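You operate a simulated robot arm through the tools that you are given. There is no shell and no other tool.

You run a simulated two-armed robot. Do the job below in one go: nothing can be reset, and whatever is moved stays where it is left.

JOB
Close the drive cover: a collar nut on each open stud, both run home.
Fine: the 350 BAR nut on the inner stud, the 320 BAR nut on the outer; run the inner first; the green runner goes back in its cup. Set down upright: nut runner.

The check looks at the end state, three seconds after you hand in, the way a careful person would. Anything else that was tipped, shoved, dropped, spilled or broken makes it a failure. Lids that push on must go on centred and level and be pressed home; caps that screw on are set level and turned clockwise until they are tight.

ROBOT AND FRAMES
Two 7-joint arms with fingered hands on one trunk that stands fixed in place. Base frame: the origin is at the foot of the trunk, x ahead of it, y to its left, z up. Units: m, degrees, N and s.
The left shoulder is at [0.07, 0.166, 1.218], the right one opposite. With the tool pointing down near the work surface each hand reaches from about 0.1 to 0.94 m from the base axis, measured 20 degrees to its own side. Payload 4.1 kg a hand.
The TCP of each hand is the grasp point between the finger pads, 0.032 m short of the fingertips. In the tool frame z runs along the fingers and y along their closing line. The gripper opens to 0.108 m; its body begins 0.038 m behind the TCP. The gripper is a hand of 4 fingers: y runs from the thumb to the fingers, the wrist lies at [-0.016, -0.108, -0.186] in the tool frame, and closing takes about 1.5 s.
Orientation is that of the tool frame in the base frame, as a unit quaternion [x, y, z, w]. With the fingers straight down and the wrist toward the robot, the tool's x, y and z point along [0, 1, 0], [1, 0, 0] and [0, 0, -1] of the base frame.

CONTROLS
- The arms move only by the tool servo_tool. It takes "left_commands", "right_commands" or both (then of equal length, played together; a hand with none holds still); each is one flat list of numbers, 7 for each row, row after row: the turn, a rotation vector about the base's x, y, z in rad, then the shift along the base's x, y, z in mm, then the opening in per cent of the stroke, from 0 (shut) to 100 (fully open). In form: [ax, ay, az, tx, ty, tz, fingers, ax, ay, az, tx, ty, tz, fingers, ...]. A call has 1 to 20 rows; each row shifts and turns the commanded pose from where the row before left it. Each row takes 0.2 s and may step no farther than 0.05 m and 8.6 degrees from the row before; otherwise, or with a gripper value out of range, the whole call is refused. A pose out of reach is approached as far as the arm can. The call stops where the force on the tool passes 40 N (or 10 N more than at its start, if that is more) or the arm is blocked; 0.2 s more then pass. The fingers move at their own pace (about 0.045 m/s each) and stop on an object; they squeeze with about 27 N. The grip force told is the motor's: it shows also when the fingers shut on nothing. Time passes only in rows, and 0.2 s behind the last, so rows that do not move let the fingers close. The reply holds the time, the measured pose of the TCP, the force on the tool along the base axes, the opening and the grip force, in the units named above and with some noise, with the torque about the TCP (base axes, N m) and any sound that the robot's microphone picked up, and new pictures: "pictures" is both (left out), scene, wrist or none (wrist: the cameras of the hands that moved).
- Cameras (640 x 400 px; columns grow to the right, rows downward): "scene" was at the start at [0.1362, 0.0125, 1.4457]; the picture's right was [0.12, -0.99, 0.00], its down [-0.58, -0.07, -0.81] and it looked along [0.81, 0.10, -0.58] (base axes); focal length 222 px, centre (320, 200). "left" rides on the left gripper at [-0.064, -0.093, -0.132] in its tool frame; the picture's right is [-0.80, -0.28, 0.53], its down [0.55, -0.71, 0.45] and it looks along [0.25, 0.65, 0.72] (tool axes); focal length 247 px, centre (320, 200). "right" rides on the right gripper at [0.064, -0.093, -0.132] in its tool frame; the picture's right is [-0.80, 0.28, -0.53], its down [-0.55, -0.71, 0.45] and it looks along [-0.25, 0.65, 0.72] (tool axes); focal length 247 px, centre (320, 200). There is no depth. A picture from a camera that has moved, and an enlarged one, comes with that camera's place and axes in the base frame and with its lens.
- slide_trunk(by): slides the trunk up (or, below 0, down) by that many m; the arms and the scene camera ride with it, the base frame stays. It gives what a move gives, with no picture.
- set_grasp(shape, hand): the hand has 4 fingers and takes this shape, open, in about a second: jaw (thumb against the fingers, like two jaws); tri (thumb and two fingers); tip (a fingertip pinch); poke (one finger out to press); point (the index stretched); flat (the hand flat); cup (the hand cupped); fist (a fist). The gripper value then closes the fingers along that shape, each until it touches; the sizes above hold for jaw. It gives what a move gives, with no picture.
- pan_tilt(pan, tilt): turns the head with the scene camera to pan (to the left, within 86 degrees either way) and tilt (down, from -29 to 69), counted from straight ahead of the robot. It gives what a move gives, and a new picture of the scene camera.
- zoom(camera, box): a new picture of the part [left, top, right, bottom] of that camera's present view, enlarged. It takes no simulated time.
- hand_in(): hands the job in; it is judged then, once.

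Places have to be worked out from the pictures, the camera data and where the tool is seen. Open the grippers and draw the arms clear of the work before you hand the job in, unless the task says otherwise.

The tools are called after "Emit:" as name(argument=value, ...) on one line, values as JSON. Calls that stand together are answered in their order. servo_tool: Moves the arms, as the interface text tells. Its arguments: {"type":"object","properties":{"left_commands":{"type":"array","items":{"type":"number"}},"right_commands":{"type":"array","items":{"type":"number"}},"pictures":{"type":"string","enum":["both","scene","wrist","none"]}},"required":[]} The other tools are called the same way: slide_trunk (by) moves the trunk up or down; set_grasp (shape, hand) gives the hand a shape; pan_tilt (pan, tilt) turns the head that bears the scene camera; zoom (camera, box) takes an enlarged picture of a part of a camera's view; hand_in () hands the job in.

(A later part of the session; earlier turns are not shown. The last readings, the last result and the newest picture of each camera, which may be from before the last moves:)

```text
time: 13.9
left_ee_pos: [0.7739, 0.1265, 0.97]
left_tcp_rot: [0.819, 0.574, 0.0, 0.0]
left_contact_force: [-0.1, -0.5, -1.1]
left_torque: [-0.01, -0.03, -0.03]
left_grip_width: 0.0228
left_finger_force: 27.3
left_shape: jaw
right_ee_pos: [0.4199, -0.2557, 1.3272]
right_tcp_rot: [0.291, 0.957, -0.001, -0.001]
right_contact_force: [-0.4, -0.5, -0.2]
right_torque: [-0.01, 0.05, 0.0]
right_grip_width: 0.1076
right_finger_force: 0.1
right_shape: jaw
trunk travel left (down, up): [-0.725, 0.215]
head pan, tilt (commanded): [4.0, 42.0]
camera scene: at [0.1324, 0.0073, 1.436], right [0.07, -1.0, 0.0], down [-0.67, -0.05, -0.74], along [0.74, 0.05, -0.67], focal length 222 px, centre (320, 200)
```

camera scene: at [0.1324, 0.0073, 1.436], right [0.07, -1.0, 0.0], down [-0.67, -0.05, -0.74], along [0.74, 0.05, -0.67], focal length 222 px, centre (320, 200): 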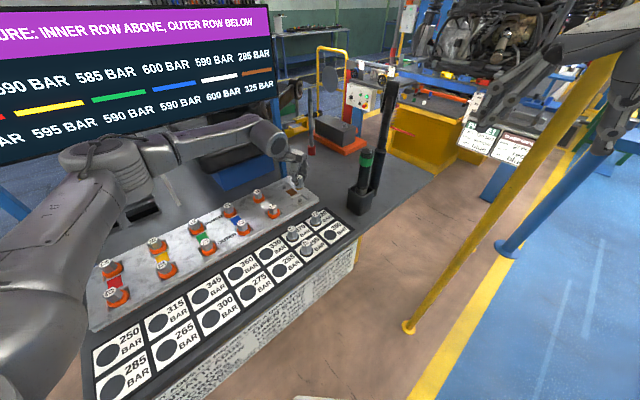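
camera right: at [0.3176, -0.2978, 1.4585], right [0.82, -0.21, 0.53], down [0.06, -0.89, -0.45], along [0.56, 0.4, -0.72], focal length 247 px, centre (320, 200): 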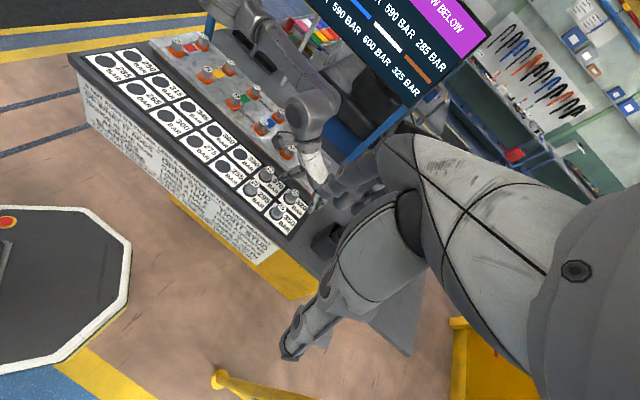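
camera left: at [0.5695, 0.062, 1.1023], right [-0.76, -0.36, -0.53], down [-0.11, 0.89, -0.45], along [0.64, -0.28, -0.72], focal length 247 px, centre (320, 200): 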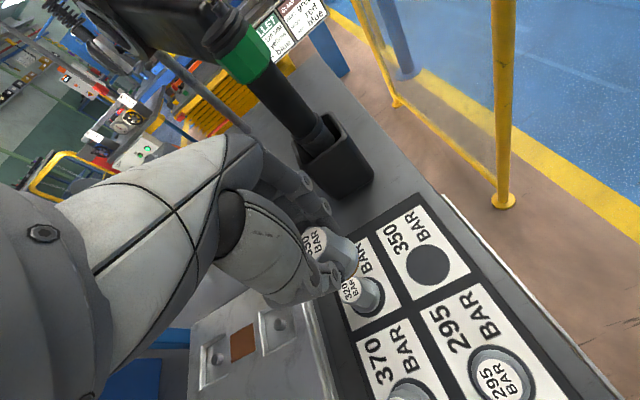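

Reach is fine at yaw −20°. I continue to above the inner stud.

Emit:
servo_tool(left_commands=[0, 0, 0, 24, 24, 0, 0, 0, 0, 0, 24, 24, 0, 0, 0, 0, 0, 20, 20, 0, 0, 0, 0, 0, 14, 13, 0, 0, 0, 0, 0, 0, 0, 0, 0, 0, 0, 0, 0, 0, 0, 0], pictures="both")

Emit:
zoom(camera="scene", box=[240, 130, 340, 220])

Emit:
zoom(camera="left", box=[200, 150, 440, 350])

Emit:
zoom(camera="right", box=[250, 60, 400, 220])

```text
time: 15.3
left_ee_pos: [0.8166, 0.1749, 0.9688]
left_tcp_rot: [0.818, 0.576, -0.001, -0.001]
left_contact_force: [-0.2, -0.4, -1.3]
left_torque: [-0.04, -0.01, -0.03]
left_grip_width: 0.0226
left_finger_force: 27.1
left_shape: jaw
left hand out of reach, approached as far as the arm can: row 2, 3, 4
right_ee_pos: [0.4208, -0.2544, 1.3272]
right_tcp_rot: [0.29, 0.957, 0.001, -0.001]
right_contact_force: [-0.1, 0.1, 0.1]
right_torque: [-0.02, -0.01, 0.01]
right_grip_width: 0.108
right_finger_force: 0.0
right_shape: jaw
trunk travel left (down, up): [-0.725, 0.215]
head pan, tilt (commanded): [4.0, 42.0]
camera scene: at [0.1326, 0.0077, 1.436], right [0.07, -1.0, 0.0], down [-0.67, -0.05, -0.74], along [0.74, 0.05, -0.67], focal length 222 px, centre (320, 200)
camera left: at [0.709, 0.1436, 1.0991], right [-0.53, -0.66, -0.53], down [-0.48, 0.76, -0.45], along [0.7, 0.02, -0.72], focal length 247 px, centre (320, 200)
```

scene: 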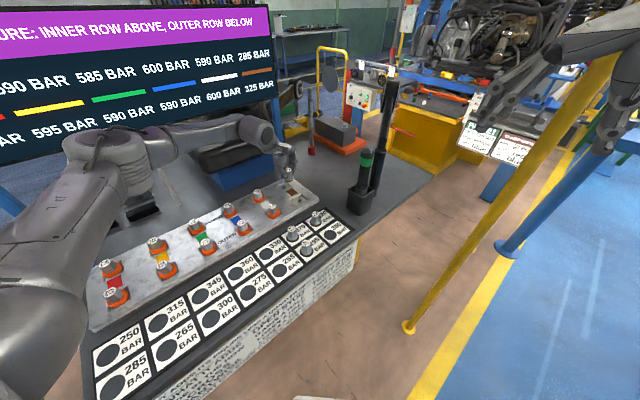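
left: 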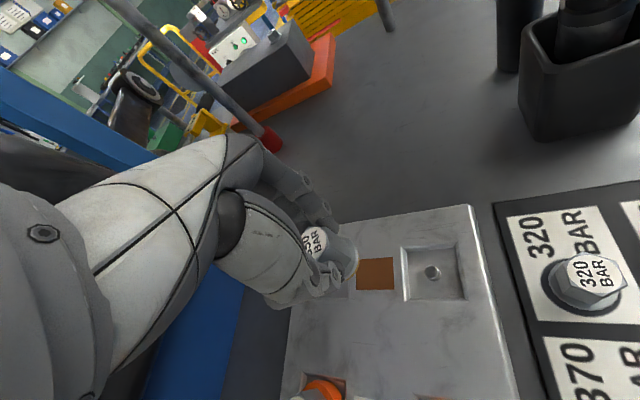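

```text
4.44 times, centred on (290, 175) of scene
camera zoom: at [0.1326, 0.0077, 1.436], right [0.07, -1.0, 0.0], down [-0.67, -0.05, -0.74], along [0.74, 0.05, -0.67], focal length 987 px, centre (453, 311)
```

zoom: 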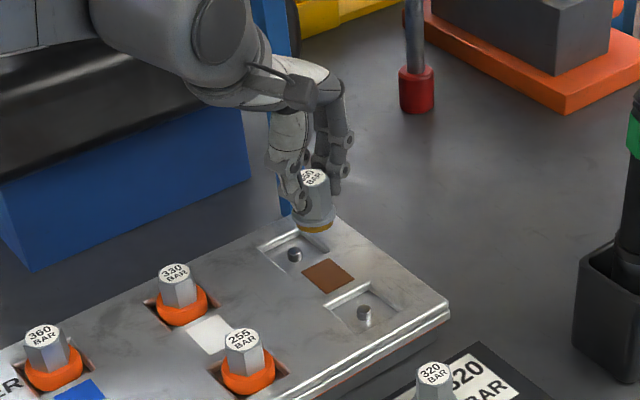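

```text
2.00 times, centred on (320, 250) of left
camera zoom: at [0.709, 0.1436, 1.0991], right [-0.53, -0.66, -0.53], down [-0.48, 0.76, -0.45], along [0.7, 0.02, -0.72], focal length 494 px, centre (320, 100)
```

zoom: 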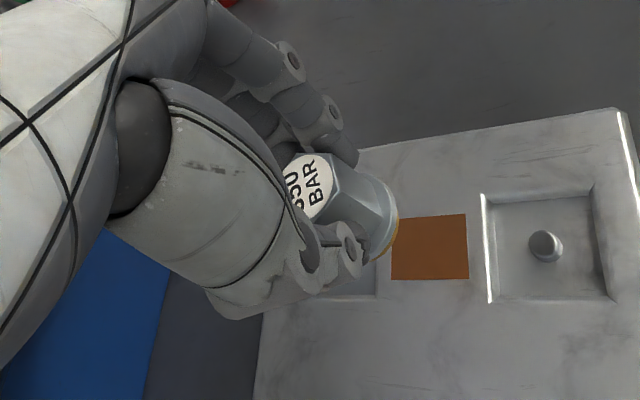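

```text
2.50 times, centred on (325, 140) of right
camera zoom: at [0.3159, -0.2966, 1.4591], right [0.82, -0.21, 0.53], down [0.06, -0.89, -0.45], along [0.57, 0.4, -0.72], focal length 617 px, centre (308, 350)
```

zoom: 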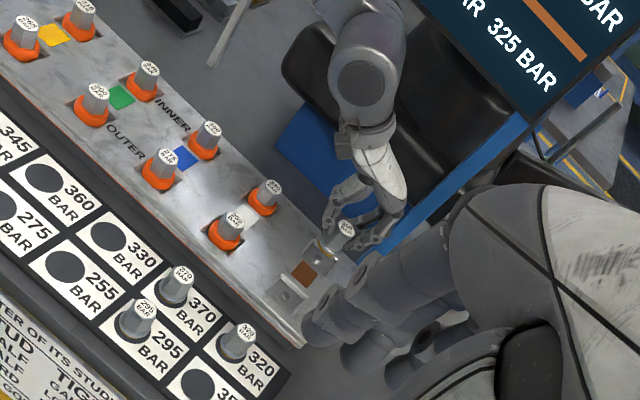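

The nut is now at about (0.816, 0.174); by scene and wrist rays the inner stud is at about (0.856, 0.209). Reach depends on yaw, so I turn to yaw 0° and go the rest of the way.

Emit:
servo_tool(left_commands=[0, 0, 0.1164, 0, 0, 0, 0, 0, 0, 0.1164, 5, 4, 0, 0, 0, 0, 0.1164, 10, 8, 0, 0, 0, 0, 0, 12, 10, 0, 0, 0, 0, 0, 12, 11, 0, 0, 0, 0, 0, 0, 0, 0, 0, 0, 0, 0, 0, 0, 0, 0], pictures="both")

Emit:
zoom(camera="scene", box=[250, 130, 330, 200])

Emit:
zoom(camera="left", box=[200, 150, 440, 350])

Emit:
zoom(camera="right", box=[250, 60, 400, 220])

```text
time: 16.9
left_ee_pos: [0.8561, 0.2089, 0.9691]
left_tcp_rot: [0.707, 0.707, 0.0, 0.001]
left_contact_force: [0.5, -0.4, -1.3]
left_torque: [-0.02, 0.02, 0.0]
left_grip_width: 0.0229
left_finger_force: 26.6
left_shape: jaw
right_ee_pos: [0.4205, -0.2557, 1.3281]
right_tcp_rot: [0.29, 0.957, 0.001, -0.001]
right_contact_force: [-0.3, 0.2, 0.2]
right_torque: [-0.02, 0.02, -0.01]
right_grip_width: 0.1077
right_finger_force: 0.0
right_shape: jaw
trunk travel left (down, up): [-0.725, 0.215]
head pan, tilt (commanded): [4.0, 42.0]
camera scene: at [0.1328, 0.0079, 1.436], right [0.07, -1.0, 0.0], down [-0.67, -0.05, -0.74], along [0.74, 0.05, -0.67], focal length 222 px, centre (320, 200)
camera left: at [0.7645, 0.1434, 1.1007], right [-0.28, -0.8, -0.53], down [-0.71, 0.55, -0.45], along [0.65, 0.25, -0.72], focal length 247 px, centre (320, 200)
```

scene: 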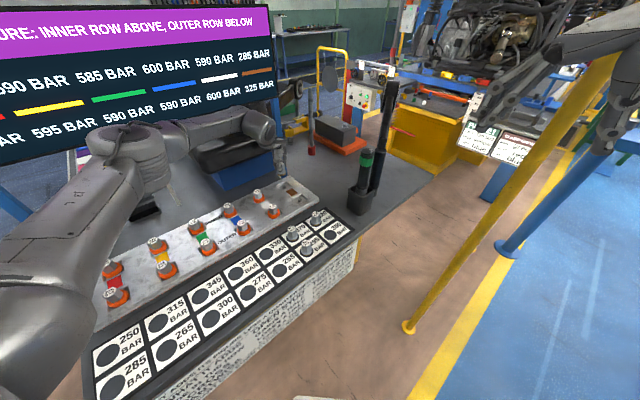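
left: 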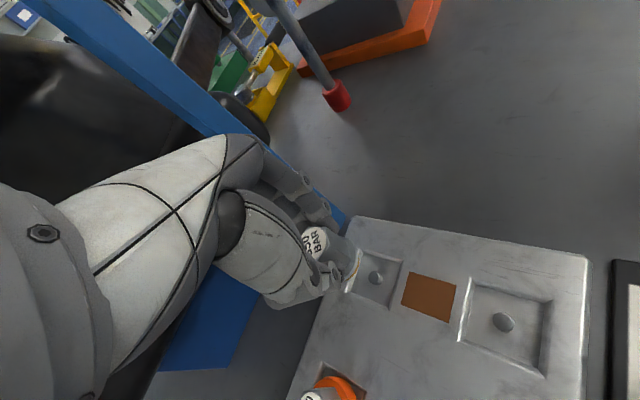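

```text
5.71 times, centred on (290, 165) of scene
camera zoom: at [0.1328, 0.0079, 1.436], right [0.07, -1.0, 0.0], down [-0.67, -0.05, -0.74], along [0.74, 0.05, -0.67], focal length 1268 px, centre (491, 400)
```

zoom: 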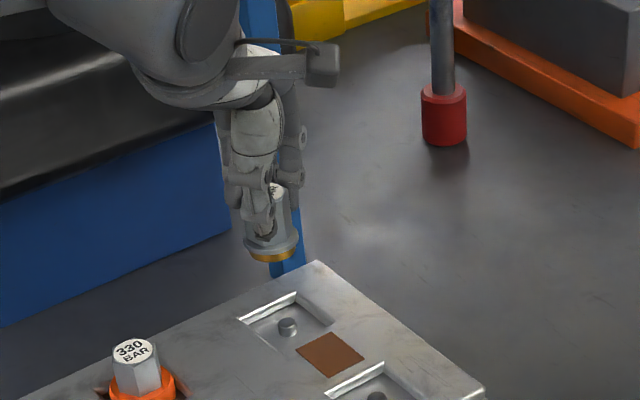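

```text
2.00 times, centred on (320, 250) of left
camera zoom: at [0.7645, 0.1434, 1.1007], right [-0.28, -0.8, -0.53], down [-0.71, 0.55, -0.45], along [0.65, 0.25, -0.72], focal length 494 px, centre (320, 100)
```

zoom: 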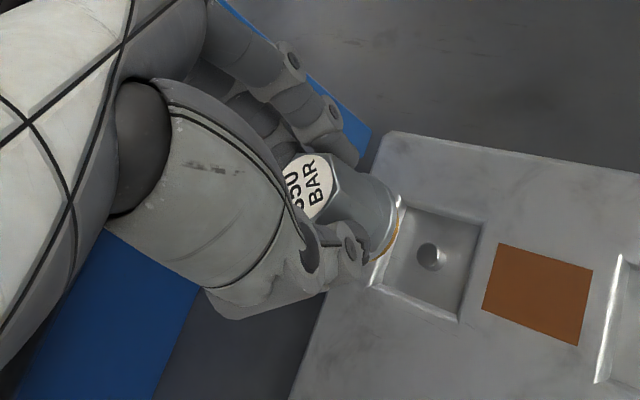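

```text
2.50 times, centred on (325, 140) of right
camera zoom: at [0.3161, -0.2964, 1.4591], right [0.82, -0.21, 0.53], down [0.06, -0.89, -0.45], along [0.57, 0.4, -0.72], focal length 617 px, centre (308, 350)
```

zoom: 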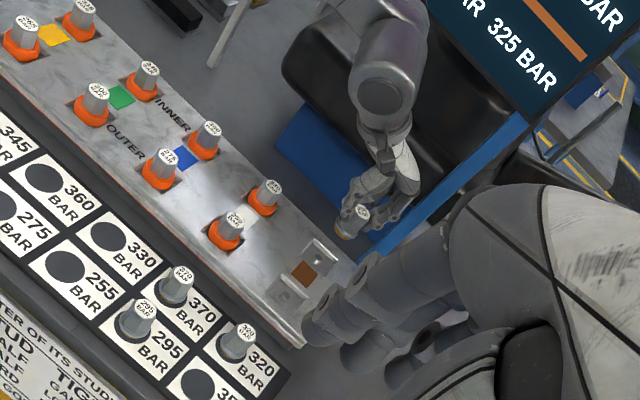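

The wrist view puts the stud almost under the nut. I zoom more closely to check that the nut hangs level and to measure the remaining offset.

Emit:
zoom(camera="scene", box=[270, 155, 310, 190])

Emit:
zoom(camera="left", box=[280, 200, 400, 300])

Emit:
zoom(camera="right", box=[310, 120, 370, 180])

```text
11.43 times, centred on (290, 172) of scene
camera zoom: at [0.1328, 0.0079, 1.436], right [0.07, -1.0, 0.0], down [-0.67, -0.05, -0.74], along [0.74, 0.05, -0.67], focal length 2537 px, centre (663, 514)
```

zoom: 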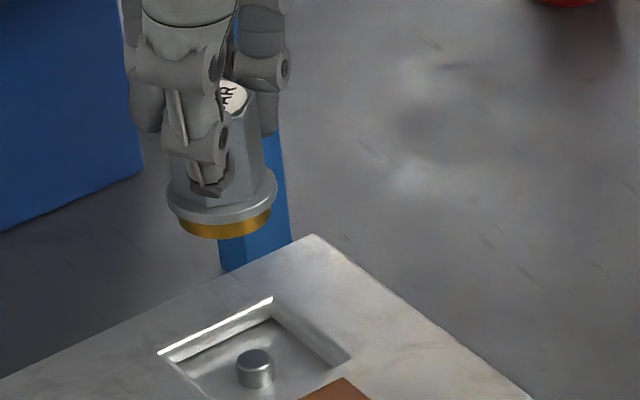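

```text
4.00 times, centred on (340, 250) of left
camera zoom: at [0.7645, 0.1434, 1.1007], right [-0.28, -0.8, -0.53], down [-0.71, 0.55, -0.45], along [0.65, 0.25, -0.72], focal length 988 px, centre (240, 0)
```

zoom: 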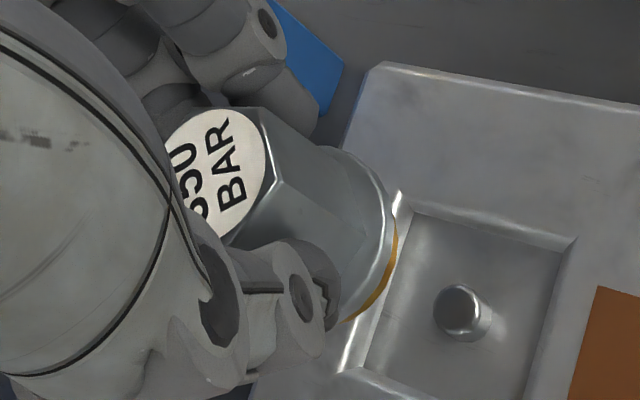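

```text
6.67 times, centred on (340, 150) of right
camera zoom: at [0.3161, -0.2964, 1.4591], right [0.82, -0.21, 0.53], down [0.06, -0.89, -0.45], along [0.57, 0.4, -0.72], focal length 1646 px, centre (187, 533)
```

zoom: 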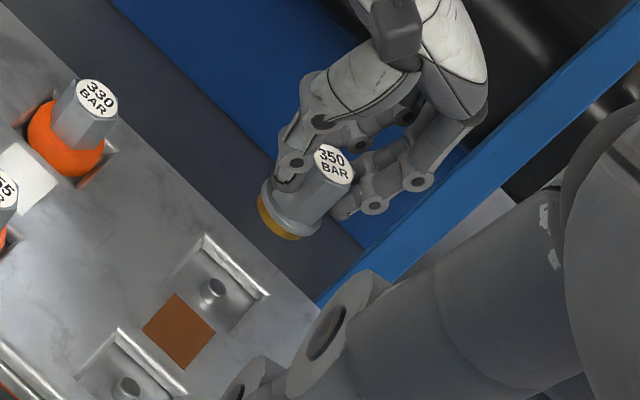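

The nut is level within about 3° and the stud lies roughly +3 mm in x from it. I correct and lower until the nut's base is about 15 mm above the stud, then check again.

Emit:
servo_tool(left_commands=[0, 0, 0, 3, -0.5, -14, 0, 0, 0, 0, 0, 0, -20, 0, 0, 0, 0, 0, 0, -18, 0, 0, 0, 0, 0, 0, 0, 0], pictures="both")

Emit:
zoom(camera="scene", box=[270, 155, 310, 190])

Emit:
zoom(camera="left", box=[280, 200, 400, 300])

Emit:
zoom(camera="right", box=[310, 120, 370, 180])

```text
time: 17.9
left_ee_pos: [0.86, 0.2075, 0.9191]
left_tcp_rot: [0.707, 0.707, 0.0, 0.0]
left_contact_force: [-0.4, 0.7, -2.6]
left_torque: [-0.01, -0.01, 0.02]
left_grip_width: 0.0228
left_finger_force: 26.8
left_shape: jaw
right_ee_pos: [0.4215, -0.2553, 1.3265]
right_tcp_rot: [0.29, 0.957, 0.0, 0.0]
right_contact_force: [0.4, -0.4, -0.5]
right_torque: [0.0, -0.01, -0.04]
right_grip_width: 0.1079
right_finger_force: 0.1
right_shape: jaw
trunk travel left (down, up): [-0.725, 0.215]
head pan, tilt (commanded): [4.0, 42.0]
camera scene: at [0.1326, 0.0077, 1.436], right [0.07, -1.0, 0.0], down [-0.67, -0.05, -0.74], along [0.74, 0.05, -0.67], focal length 222 px, centre (320, 200)
camera left: at [0.7684, 0.141, 1.0511], right [-0.28, -0.8, -0.53], down [-0.71, 0.55, -0.45], along [0.65, 0.25, -0.72], focal length 247 px, centre (320, 200)
```

scene: 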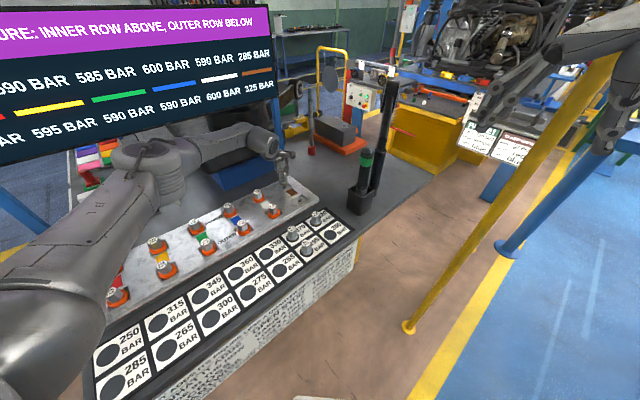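
left: 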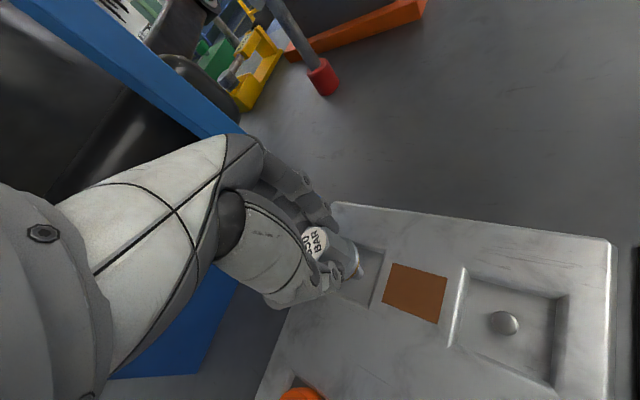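

```text
11.43 times, centred on (290, 172) of scene
camera zoom: at [0.1326, 0.0077, 1.436], right [0.07, -1.0, 0.0], down [-0.67, -0.05, -0.74], along [0.74, 0.05, -0.67], focal length 2537 px, centre (663, 514)
```

zoom: 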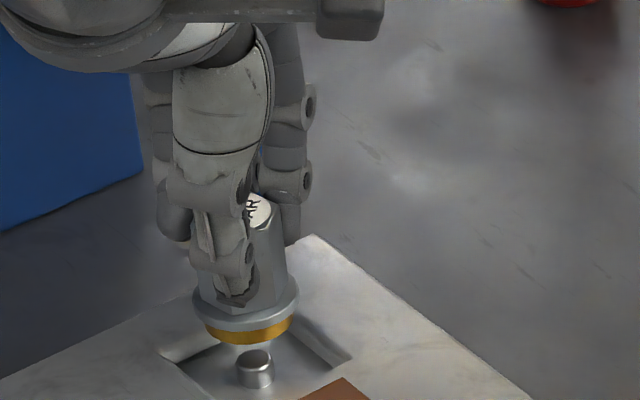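

```text
4.00 times, centred on (340, 250) of left
camera zoom: at [0.7684, 0.141, 1.0511], right [-0.28, -0.8, -0.53], down [-0.71, 0.55, -0.45], along [0.65, 0.25, -0.72], focal length 988 px, centre (240, 0)
```

zoom: 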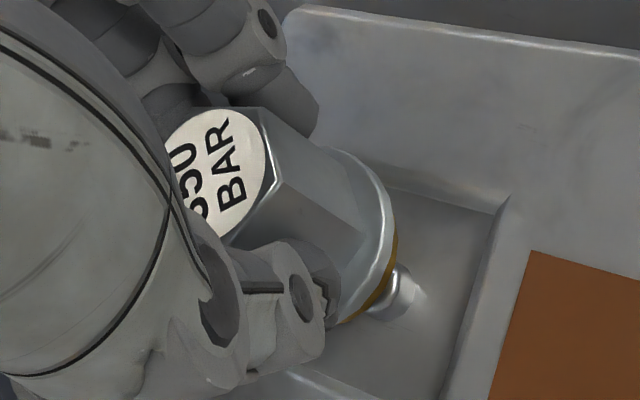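

```text
6.67 times, centred on (340, 150) of right
camera zoom: at [0.3159, -0.2966, 1.4591], right [0.82, -0.21, 0.53], down [0.06, -0.89, -0.45], along [0.57, 0.4, -0.72], focal length 1646 px, centre (187, 533)
```

zoom: 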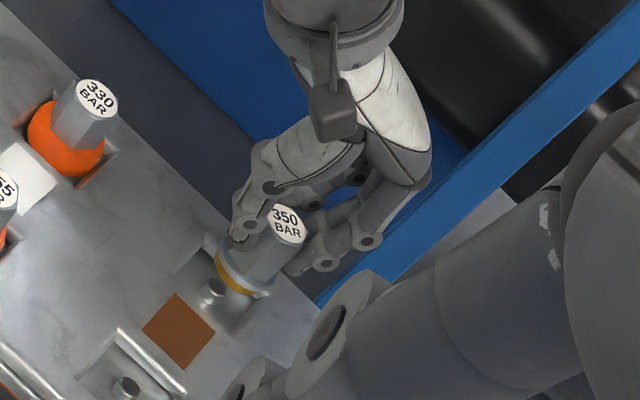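

The nut is roughly 20 mm above the stud tip and the lateral error looks under 2 mm in all views. I lower another 14 mm and re-check before contact.

Emit:
servo_tool(left_commands=[0, 0, 0, 0.5, 0, -7, 0, 0, 0, 0, 0, 0, -7, 0, 0, 0, 0, 0, 0, 0, 0], pictures="both")

Emit:
zoom(camera="scene", box=[275, 165, 305, 190])

Emit:
zoom(camera="left", box=[280, 200, 400, 300])

Emit:
zoom(camera="right", box=[315, 130, 355, 165])

```text
time: 18.7
left_ee_pos: [0.8612, 0.2081, 0.9042]
left_tcp_rot: [0.707, 0.707, 0.001, -0.001]
left_contact_force: [0.6, 0.9, -2.0]
left_torque: [0.02, -0.01, 0.03]
left_grip_width: 0.0227
left_finger_force: 27.4
left_shape: jaw
right_ee_pos: [0.4212, -0.2556, 1.3284]
right_tcp_rot: [0.29, 0.957, 0.001, 0.0]
right_contact_force: [-0.5, 0.5, 0.1]
right_torque: [0.01, 0.01, 0.0]
right_grip_width: 0.1078
right_finger_force: 0.0
right_shape: jaw
trunk travel left (down, up): [-0.725, 0.215]
head pan, tilt (commanded): [4.0, 42.0]
camera scene: at [0.1327, 0.0077, 1.436], right [0.07, -1.0, 0.0], down [-0.67, -0.05, -0.74], along [0.74, 0.05, -0.67], focal length 222 px, centre (320, 200)
camera left: at [0.7686, 0.1413, 1.0359], right [-0.28, -0.8, -0.53], down [-0.71, 0.55, -0.45], along [0.65, 0.25, -0.72], focal length 247 px, centre (320, 200)
```

scene: 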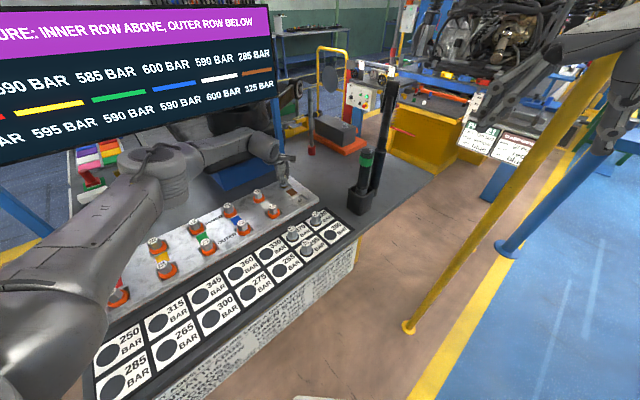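
left: 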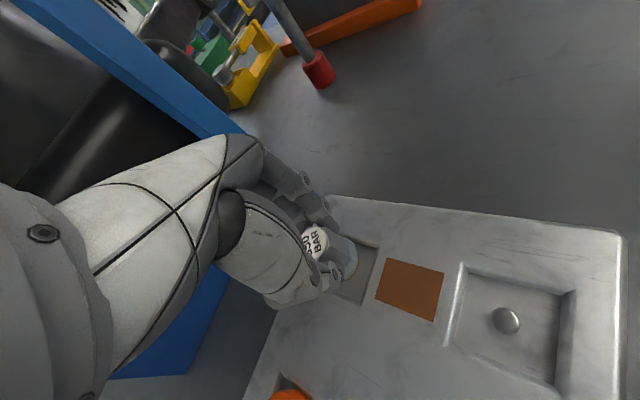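

```text
16.00 times, centred on (290, 178) of scene
camera zoom: at [0.1327, 0.0077, 1.436], right [0.07, -1.0, 0.0], down [-0.67, -0.05, -0.74], along [0.74, 0.05, -0.67], focal length 3552 px, centre (800, 560)
```

zoom: 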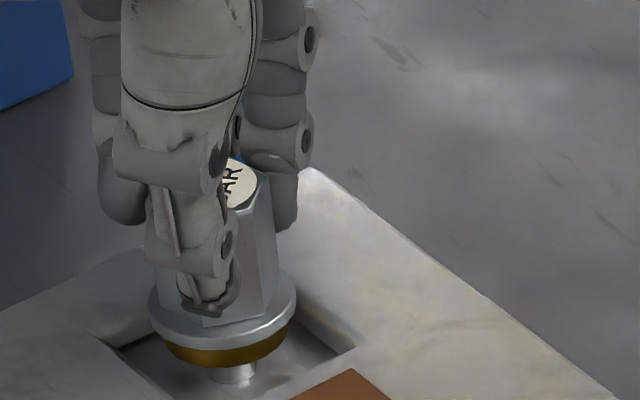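

```text
4.00 times, centred on (340, 250) of left
camera zoom: at [0.7686, 0.1413, 1.0359], right [-0.28, -0.8, -0.53], down [-0.71, 0.55, -0.45], along [0.65, 0.25, -0.72], focal length 988 px, centre (240, 0)
```

zoom: 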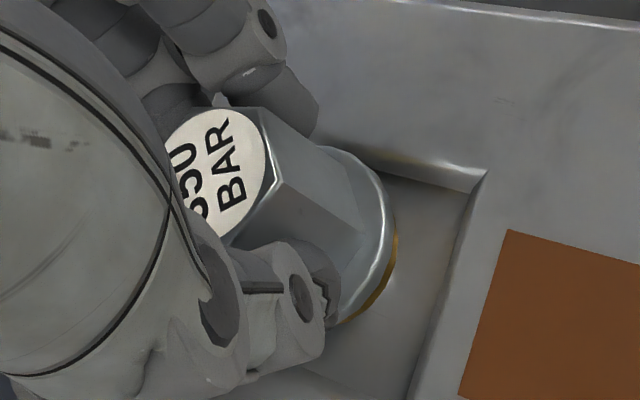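

```text
11.43 times, centred on (335, 148) of right
camera zoom: at [0.3159, -0.2966, 1.4591], right [0.82, -0.21, 0.53], down [0.06, -0.89, -0.45], along [0.57, 0.4, -0.72], focal length 2823 px, centre (149, 800)
```

zoom: 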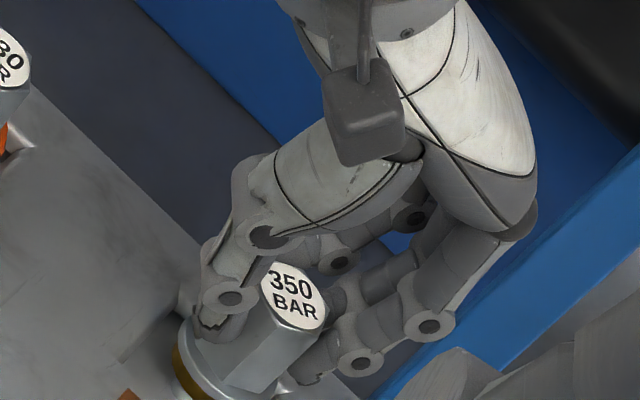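

In the scene view the nut is centred over the stud within about half a millimetre sideways, with the tip just below the gold ring. I lower slowly in 2 mm steps, reading the force.

Emit:
servo_tool(left_commands=[0, 0, 0, 0, 0, -2, 0, 0, 0, 0, 0, 0, -2, 0, 0, 0, 0, 0, 0, -2, 0, 0, 0, 0, 0, 0, 0, 0], pictures="none")

Emit:
zoom(camera="scene", box=[275, 165, 305, 190])

```text
time: 19.7
left_ee_pos: [0.8608, 0.2065, 0.8985]
left_tcp_rot: [0.707, 0.707, 0.0, 0.0]
left_contact_force: [-0.6, 0.0, -0.1]
left_torque: [0.01, 0.04, 0.01]
left_grip_width: 0.0229
left_finger_force: 26.5
left_shape: jaw
right_ee_pos: [0.4207, -0.2554, 1.3274]
right_tcp_rot: [0.29, 0.957, 0.0, -0.001]
right_contact_force: [-0.2, -0.4, 1.0]
right_torque: [-0.01, -0.04, 0.03]
right_grip_width: 0.1077
right_finger_force: 0.0
right_shape: jaw
trunk travel left (down, up): [-0.725, 0.215]
head pan, tilt (commanded): [4.0, 42.0]
```

```text
16.00 times, centred on (290, 178) of scene
camera zoom: at [0.1325, 0.0076, 1.436], right [0.07, -1.0, 0.0], down [-0.67, -0.05, -0.74], along [0.74, 0.05, -0.67], focal length 3552 px, centre (800, 560)
```

zoom: 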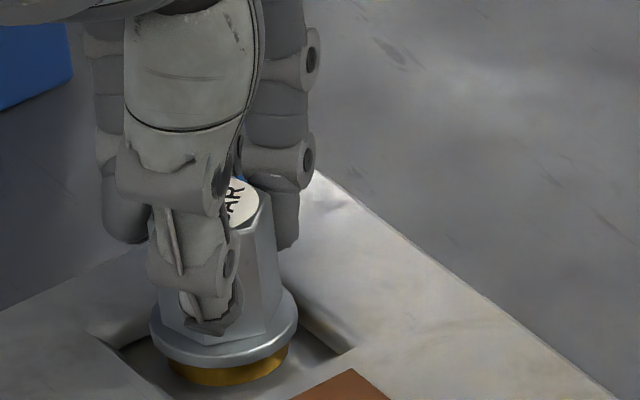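

The vertical force just dropped to about zero, hinting that the stud has begun to carry the nut. I go down a bit more in 1 mm steps and watch.

Emit:
servo_tool(left_commands=[0, 0, 0, 0, 0, -1, 0, 0, 0, 0, 0, 0, -1, 0, 0, 0, 0, 0, 0, 0, 0], pictures="none")

Emit:
zoom(camera="scene", box=[275, 165, 305, 190])

```text
time: 20.5
left_ee_pos: [0.8615, 0.2097, 0.897]
left_tcp_rot: [0.707, 0.707, -0.002, -0.001]
left_contact_force: [-2.7, -3.6, 2.0]
left_torque: [-0.08, 0.17, 0.07]
left_grip_width: 0.0227
left_finger_force: 27.5
left_shape: jaw
right_ee_pos: [0.4196, -0.256, 1.3281]
right_tcp_rot: [0.29, 0.957, 0.001, 0.0]
right_contact_force: [0.6, -0.8, 0.2]
right_torque: [-0.02, 0.04, 0.0]
right_grip_width: 0.1079
right_finger_force: 0.1
right_shape: jaw
trunk travel left (down, up): [-0.725, 0.215]
head pan, tilt (commanded): [4.0, 42.0]
```

```text
16.00 times, centred on (290, 178) of scene
camera zoom: at [0.132, 0.0072, 1.436], right [0.07, -1.0, 0.0], down [-0.67, -0.05, -0.74], along [0.74, 0.05, -0.67], focal length 3552 px, centre (800, 560)
```

zoom: 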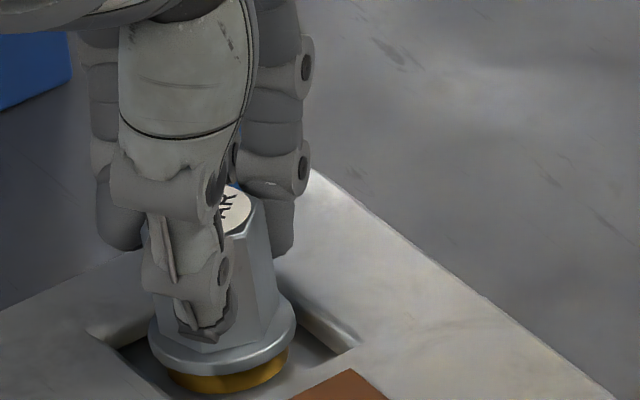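

There is now light contact (2 N up, about 4 N sideways). I take fresh pictures from the side and wrist to see how the nut sits on the stud before going on.

Emit:
servo_tool(left_commands=[0, 0, 0, 0, 0, 0, 0, 0, 0, 0, 0, 0, 0, 0], pictures="both")

Emit:
zoom(camera="left", box=[280, 200, 400, 300])

Emit:
zoom(camera="right", box=[315, 140, 355, 175])

Emit:
zoom(camera="scene", box=[275, 170, 305, 195])

```text
time: 21.1
left_ee_pos: [0.8619, 0.2082, 0.8976]
left_tcp_rot: [0.708, 0.707, 0.001, 0.0]
left_contact_force: [-3.2, -4.0, -0.7]
left_torque: [-0.1, 0.18, 0.03]
left_grip_width: 0.0223
left_finger_force: 26.8
left_shape: jaw
right_ee_pos: [0.4205, -0.255, 1.327]
right_tcp_rot: [0.29, 0.957, 0.001, -0.001]
right_contact_force: [0.2, -1.0, 0.1]
right_torque: [-0.02, 0.02, -0.03]
right_grip_width: 0.1078
right_finger_force: 0.0
right_shape: jaw
trunk travel left (down, up): [-0.725, 0.215]
head pan, tilt (commanded): [4.0, 42.0]
camera scene: at [0.1319, 0.0074, 1.4361], right [0.07, -1.0, 0.0], down [-0.67, -0.05, -0.74], along [0.74, 0.05, -0.67], focal length 222 px, centre (320, 200)
camera left: at [0.7687, 0.1428, 1.0278], right [-0.28, -0.8, -0.53], down [-0.71, 0.55, -0.45], along [0.65, 0.25, -0.72], focal length 247 px, centre (320, 200)
```

scene: 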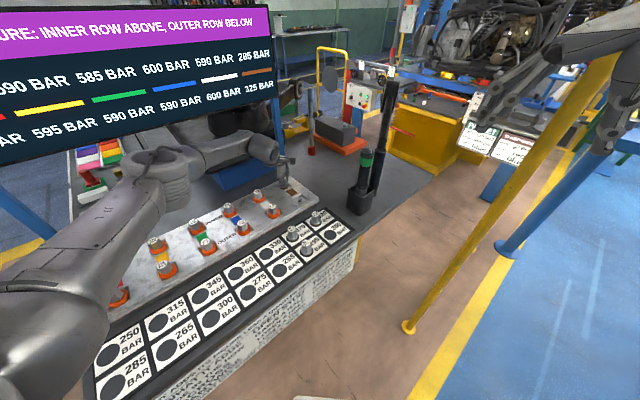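
left: 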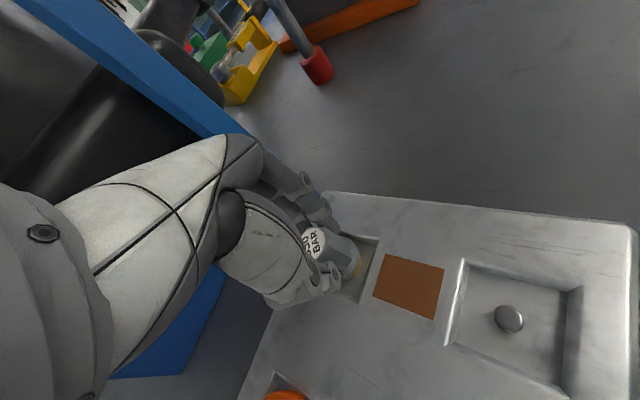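

```text
4.00 times, centred on (340, 250) of left
camera zoom: at [0.7687, 0.1428, 1.0278], right [-0.28, -0.8, -0.53], down [-0.71, 0.55, -0.45], along [0.65, 0.25, -0.72], focal length 988 px, centre (240, 0)
```

zoom: 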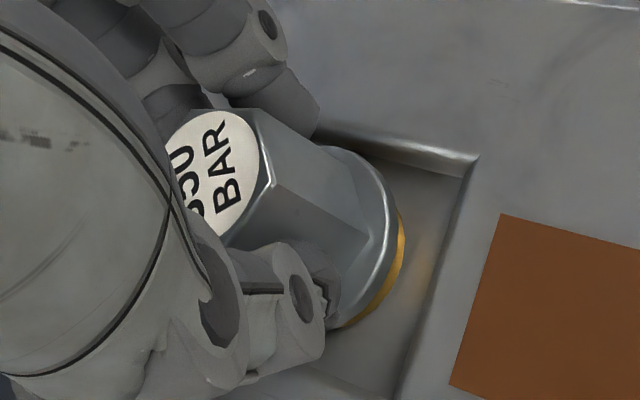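

```text
11.43 times, centred on (335, 158) of right
camera zoom: at [0.3152, -0.297, 1.4592], right [0.82, -0.21, 0.53], down [0.06, -0.89, -0.45], along [0.57, 0.4, -0.72], focal length 2823 px, centre (149, 686)
```

zoom: 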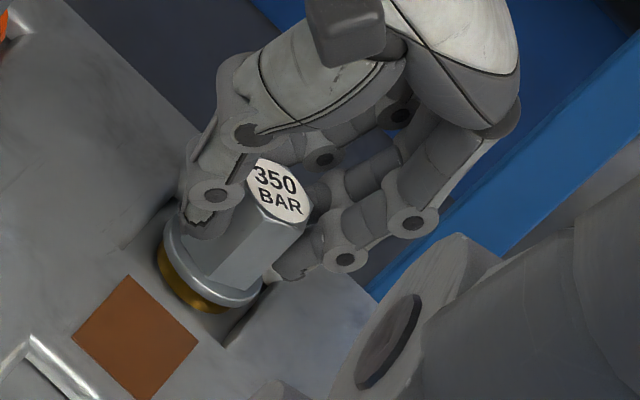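

```text
16.00 times, centred on (290, 182) of scene
camera zoom: at [0.1319, 0.0074, 1.4361], right [0.07, -1.0, 0.0], down [-0.67, -0.05, -0.74], along [0.74, 0.05, -0.67], focal length 3552 px, centre (800, 480)
```

zoom: 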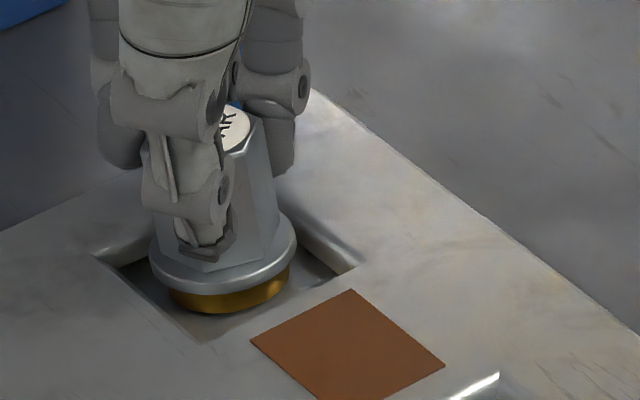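

The stud is pushing the nut toward −x, −y (self-centring), so the nut sits slightly too far +x, +y. I shift the hand (−1, −1.5) mm and see whether the side force relaxes.

Emit:
servo_tool(left_commands=[0, 0, 0, -1, -1.5, 0, 0, 0, 0, 0, 0, 0, 0, 0], pictures="none")

```text
time: 21.7
left_ee_pos: [0.8595, 0.2077, 0.8961]
left_tcp_rot: [0.708, 0.706, 0.0, 0.001]
left_contact_force: [0.1, 0.1, -2.3]
left_torque: [0.03, -0.01, 0.01]
left_grip_width: 0.0225
left_finger_force: 26.8
left_shape: jaw
right_ee_pos: [0.4207, -0.256, 1.3278]
right_tcp_rot: [0.29, 0.957, 0.0, 0.0]
right_contact_force: [0.6, -0.1, 0.3]
right_torque: [-0.01, 0.02, 0.0]
right_grip_width: 0.1078
right_finger_force: 0.0
right_shape: jaw
trunk travel left (down, up): [-0.725, 0.215]
head pan, tilt (commanded): [4.0, 42.0]
```

The side force vanished, so the nut is centred. I keep lowering in 1 mm steps.

Emit:
servo_tool(left_commands=[0, 0, 0, 0, 0, -1, 0, 0, 0, 0, 0, 0, -1, 0, 0, 0, 0, 0, 0, 0, 0], pictures="none")

Emit:
zoom(camera="scene", box=[275, 170, 305, 195])

Emit:
zoom(camera="left", box=[280, 200, 400, 300])

```text
time: 22.5
left_ee_pos: [0.8592, 0.2076, 0.8953]
left_tcp_rot: [0.707, 0.707, 0.0, 0.001]
left_contact_force: [-0.8, 0.0, 2.5]
left_torque: [0.0, -0.09, -0.02]
left_grip_width: 0.0225
left_finger_force: 27.0
left_shape: jaw
right_ee_pos: [0.4195, -0.256, 1.3267]
right_tcp_rot: [0.289, 0.957, 0.0, -0.001]
right_contact_force: [1.3, 0.3, 0.4]
right_torque: [0.02, 0.03, -0.01]
right_grip_width: 0.1079
right_finger_force: 0.1
right_shape: jaw
trunk travel left (down, up): [-0.725, 0.215]
head pan, tilt (commanded): [4.0, 42.0]
```

```text
16.00 times, centred on (290, 182) of scene
camera zoom: at [0.132, 0.0075, 1.4361], right [0.07, -1.0, 0.0], down [-0.67, -0.05, -0.74], along [0.74, 0.05, -0.67], focal length 3552 px, centre (800, 480)
```

zoom: 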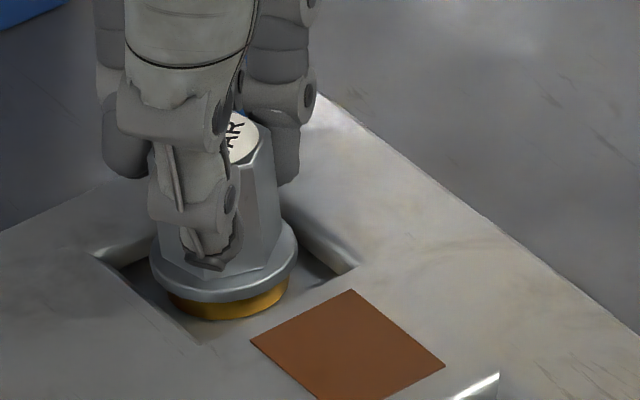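

```text
4.00 times, centred on (340, 250) of left
camera zoom: at [0.7667, 0.1412, 1.0263], right [-0.28, -0.8, -0.53], down [-0.71, 0.55, -0.45], along [0.65, 0.25, -0.72], focal length 988 px, centre (240, 0)
```

zoom: 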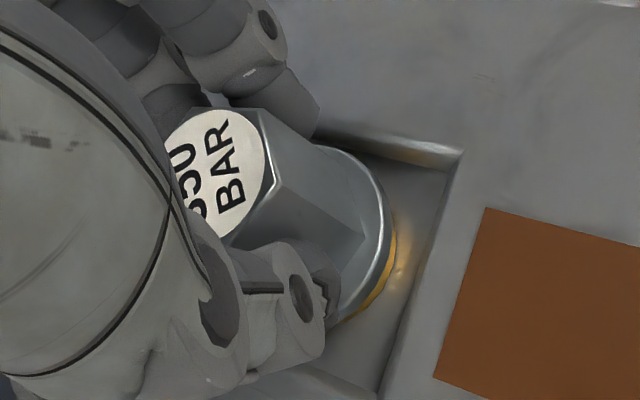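

The nut rests level on the stud with about 5 N of contact. I try a small clockwise turn to see if the thread catches.

Emit:
servo_tool(left_commands=[0, 0, -0.05, 0, 0, -0.5, 0, 0, 0, -0.05, 0, 0, 0, 0, 0, 0, -0.05, 0, 0, 0, 0, 0, 0, 0, 0, 0, 0, 0], pictures="none")

```text
time: 23.5
left_ee_pos: [0.8586, 0.2078, 0.8945]
left_tcp_rot: [0.758, 0.653, 0.001, 0.001]
left_contact_force: [-1.9, 1.0, 7.4]
left_torque: [0.07, -0.1, 0.06]
left_grip_width: 0.0231
left_finger_force: 26.9
left_shape: jaw
right_ee_pos: [0.4188, -0.2553, 1.3278]
right_tcp_rot: [0.29, 0.957, 0.001, -0.001]
right_contact_force: [0.1, -0.2, -0.3]
right_torque: [0.0, 0.04, 0.02]
right_grip_width: 0.108
right_finger_force: 0.0
right_shape: jaw
trunk travel left (down, up): [-0.725, 0.215]
head pan, tilt (commanded): [4.0, 42.0]
```

It turned 8.5° with light torque (0.06 N m). I continue clockwise to see how far this arm can turn here.

Emit:
servo_tool(left_commands=[0, 0, -0.1, 0, 0, 0, 0, 0, 0, -0.1, 0, 0, 0, 0, 0, 0, -0.1, 0, 0, 0, 0, 0, 0, 0, 0, 0, 0, 0], pictures="scene")

Emit:
zoom(camera="scene", box=[270, 160, 310, 195])

Emit:
zoom(camera="left", box=[280, 200, 400, 300])

```text
time: 24.5
left_ee_pos: [0.8592, 0.2075, 0.8955]
left_tcp_rot: [0.757, 0.653, 0.0, 0.002]
left_contact_force: [-0.6, 2.3, 7.4]
left_torque: [0.02, -0.12, 0.1]
left_grip_width: 0.0229
left_finger_force: 27.2
left_shape: jaw
left hand out of reach, approached as far as the arm can: row 1, 2, 3
right_ee_pos: [0.4182, -0.2557, 1.3282]
right_tcp_rot: [0.289, 0.957, 0.0, 0.0]
right_contact_force: [0.0, -0.1, 0.6]
right_torque: [-0.05, 0.0, -0.06]
right_grip_width: 0.1077
right_finger_force: 0.0
right_shape: jaw
trunk travel left (down, up): [-0.725, 0.215]
head pan, tilt (commanded): [4.0, 42.0]
camera scene: at [0.1309, 0.0076, 1.4362], right [0.07, -1.0, 0.0], down [-0.67, -0.05, -0.74], along [0.74, 0.05, -0.67], focal length 222 px, centre (320, 200)
```

scene: 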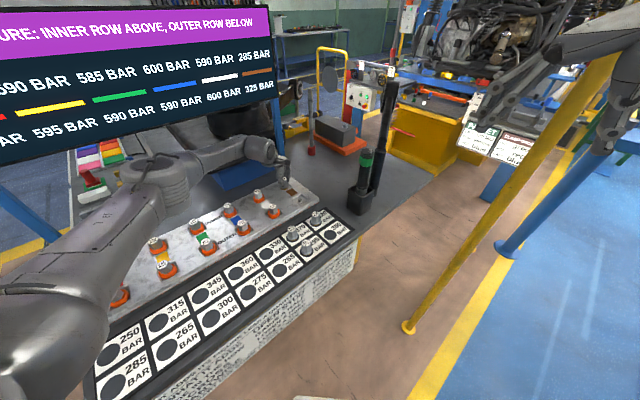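

```text
11.43 times, centred on (290, 178) of scene
camera zoom: at [0.1309, 0.0076, 1.4362], right [0.07, -1.0, 0.0], down [-0.67, -0.05, -0.74], along [0.74, 0.05, -0.67], focal length 2537 px, centre (663, 457)
```

zoom: 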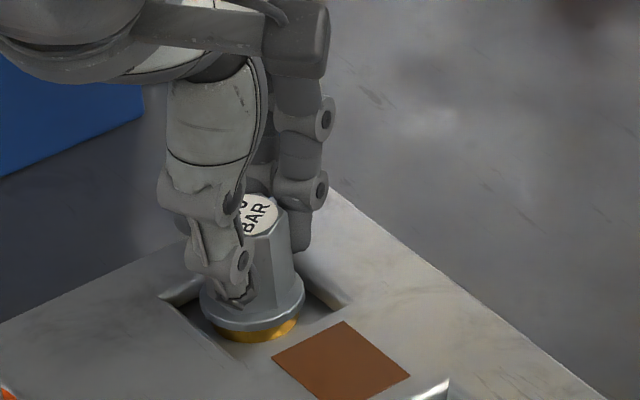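

```text
4.00 times, centred on (340, 250) of left
camera zoom: at [0.7579, 0.1557, 1.0255], right [-0.4, -0.75, -0.53], down [-0.62, 0.65, -0.45], along [0.68, 0.15, -0.72], focal length 988 px, centre (240, 0)
```

zoom: 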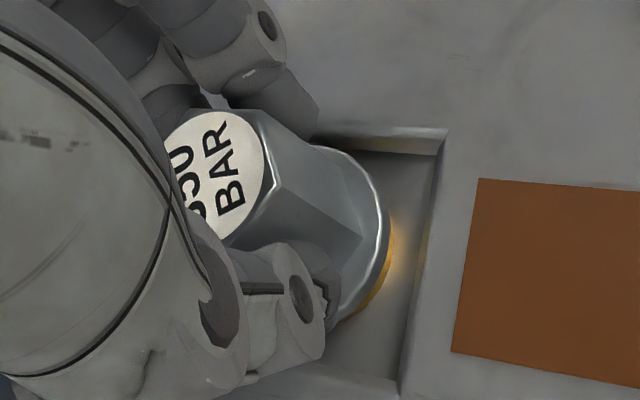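

The arm's clockwise limit here is about yaw −8.6°, and the nut is seated level on the stud. I open the fingers gently to release it and check it stays level.

Emit:
servo_tool(left_commands=[0, 0, 0, 0, 0, 0.5, 25, 0, 0, 0, 0, 0, 0, 30, 0, 0, 0, 0, 0, 0, 40, 0, 0, 0, 0, 0, 0, 50, 0, 0, 0, 0, 0, 0, 50], pictures="scene")

Emit:
zoom(camera="scene", box=[270, 160, 310, 195])

Emit:
zoom(camera="left", box=[280, 200, 400, 300])

Emit:
zoom(camera="right", box=[315, 140, 355, 175])

```text
time: 25.7
left_ee_pos: [0.8586, 0.2071, 0.8936]
left_tcp_rot: [0.758, 0.653, 0.0, 0.0]
left_contact_force: [0.1, -0.6, 0.4]
left_torque: [-0.01, -0.01, -0.01]
left_grip_width: 0.0536
left_finger_force: 0.1
left_shape: jaw
right_ee_pos: [0.4202, -0.2556, 1.3264]
right_tcp_rot: [0.29, 0.957, 0.0, -0.001]
right_contact_force: [-0.5, 0.0, 0.5]
right_torque: [0.0, 0.03, -0.02]
right_grip_width: 0.1078
right_finger_force: 0.1
right_shape: jaw
trunk travel left (down, up): [-0.725, 0.215]
head pan, tilt (commanded): [4.0, 42.0]
camera scene: at [0.1326, 0.0077, 1.436], right [0.07, -1.0, 0.0], down [-0.67, -0.05, -0.74], along [0.74, 0.05, -0.67], focal length 222 px, centre (320, 200)
```

scene: 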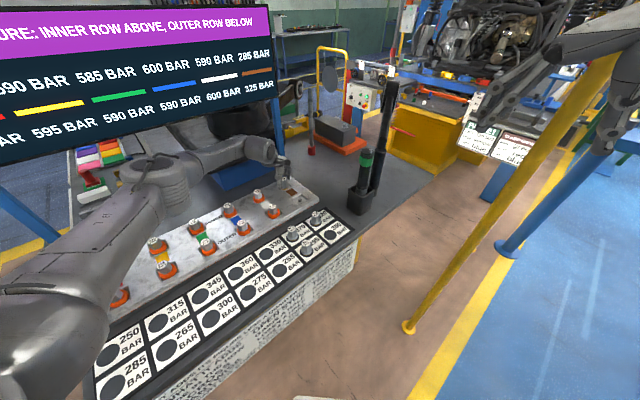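

```text
11.43 times, centred on (290, 178) of scene
camera zoom: at [0.1326, 0.0077, 1.436], right [0.07, -1.0, 0.0], down [-0.67, -0.05, -0.74], along [0.74, 0.05, -0.67], focal length 2537 px, centre (663, 457)
```

zoom: 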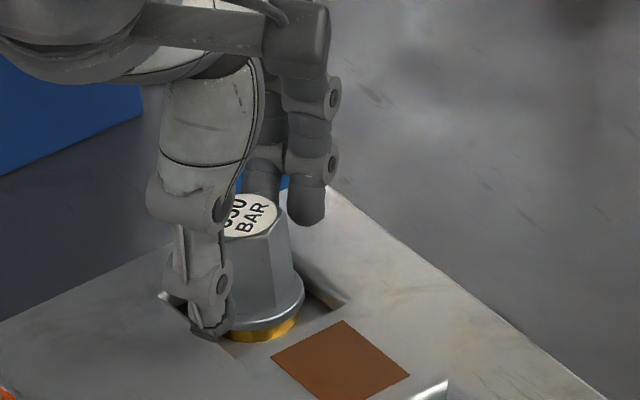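

```text
4.00 times, centred on (340, 250) of left
camera zoom: at [0.7589, 0.1556, 1.0245], right [-0.4, -0.75, -0.53], down [-0.62, 0.65, -0.45], along [0.68, 0.15, -0.72], focal length 988 px, centre (240, 0)
```

zoom: 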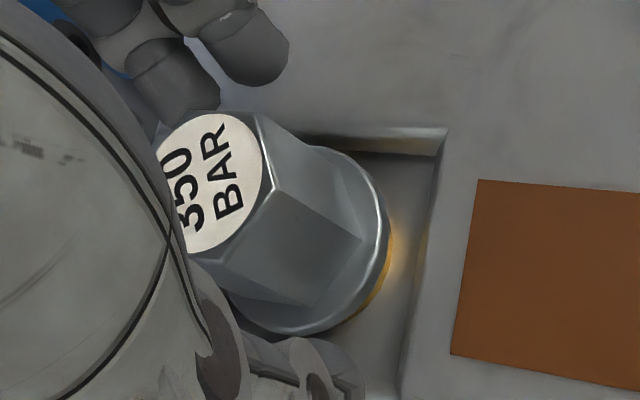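

```text
11.43 times, centred on (335, 158) of right
camera zoom: at [0.3159, -0.2966, 1.4591], right [0.82, -0.21, 0.53], down [0.06, -0.89, -0.45], along [0.57, 0.4, -0.72], focal length 2823 px, centre (149, 686)
```

zoom: 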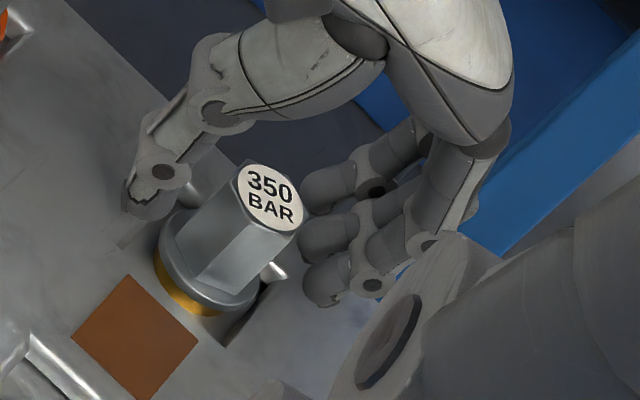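

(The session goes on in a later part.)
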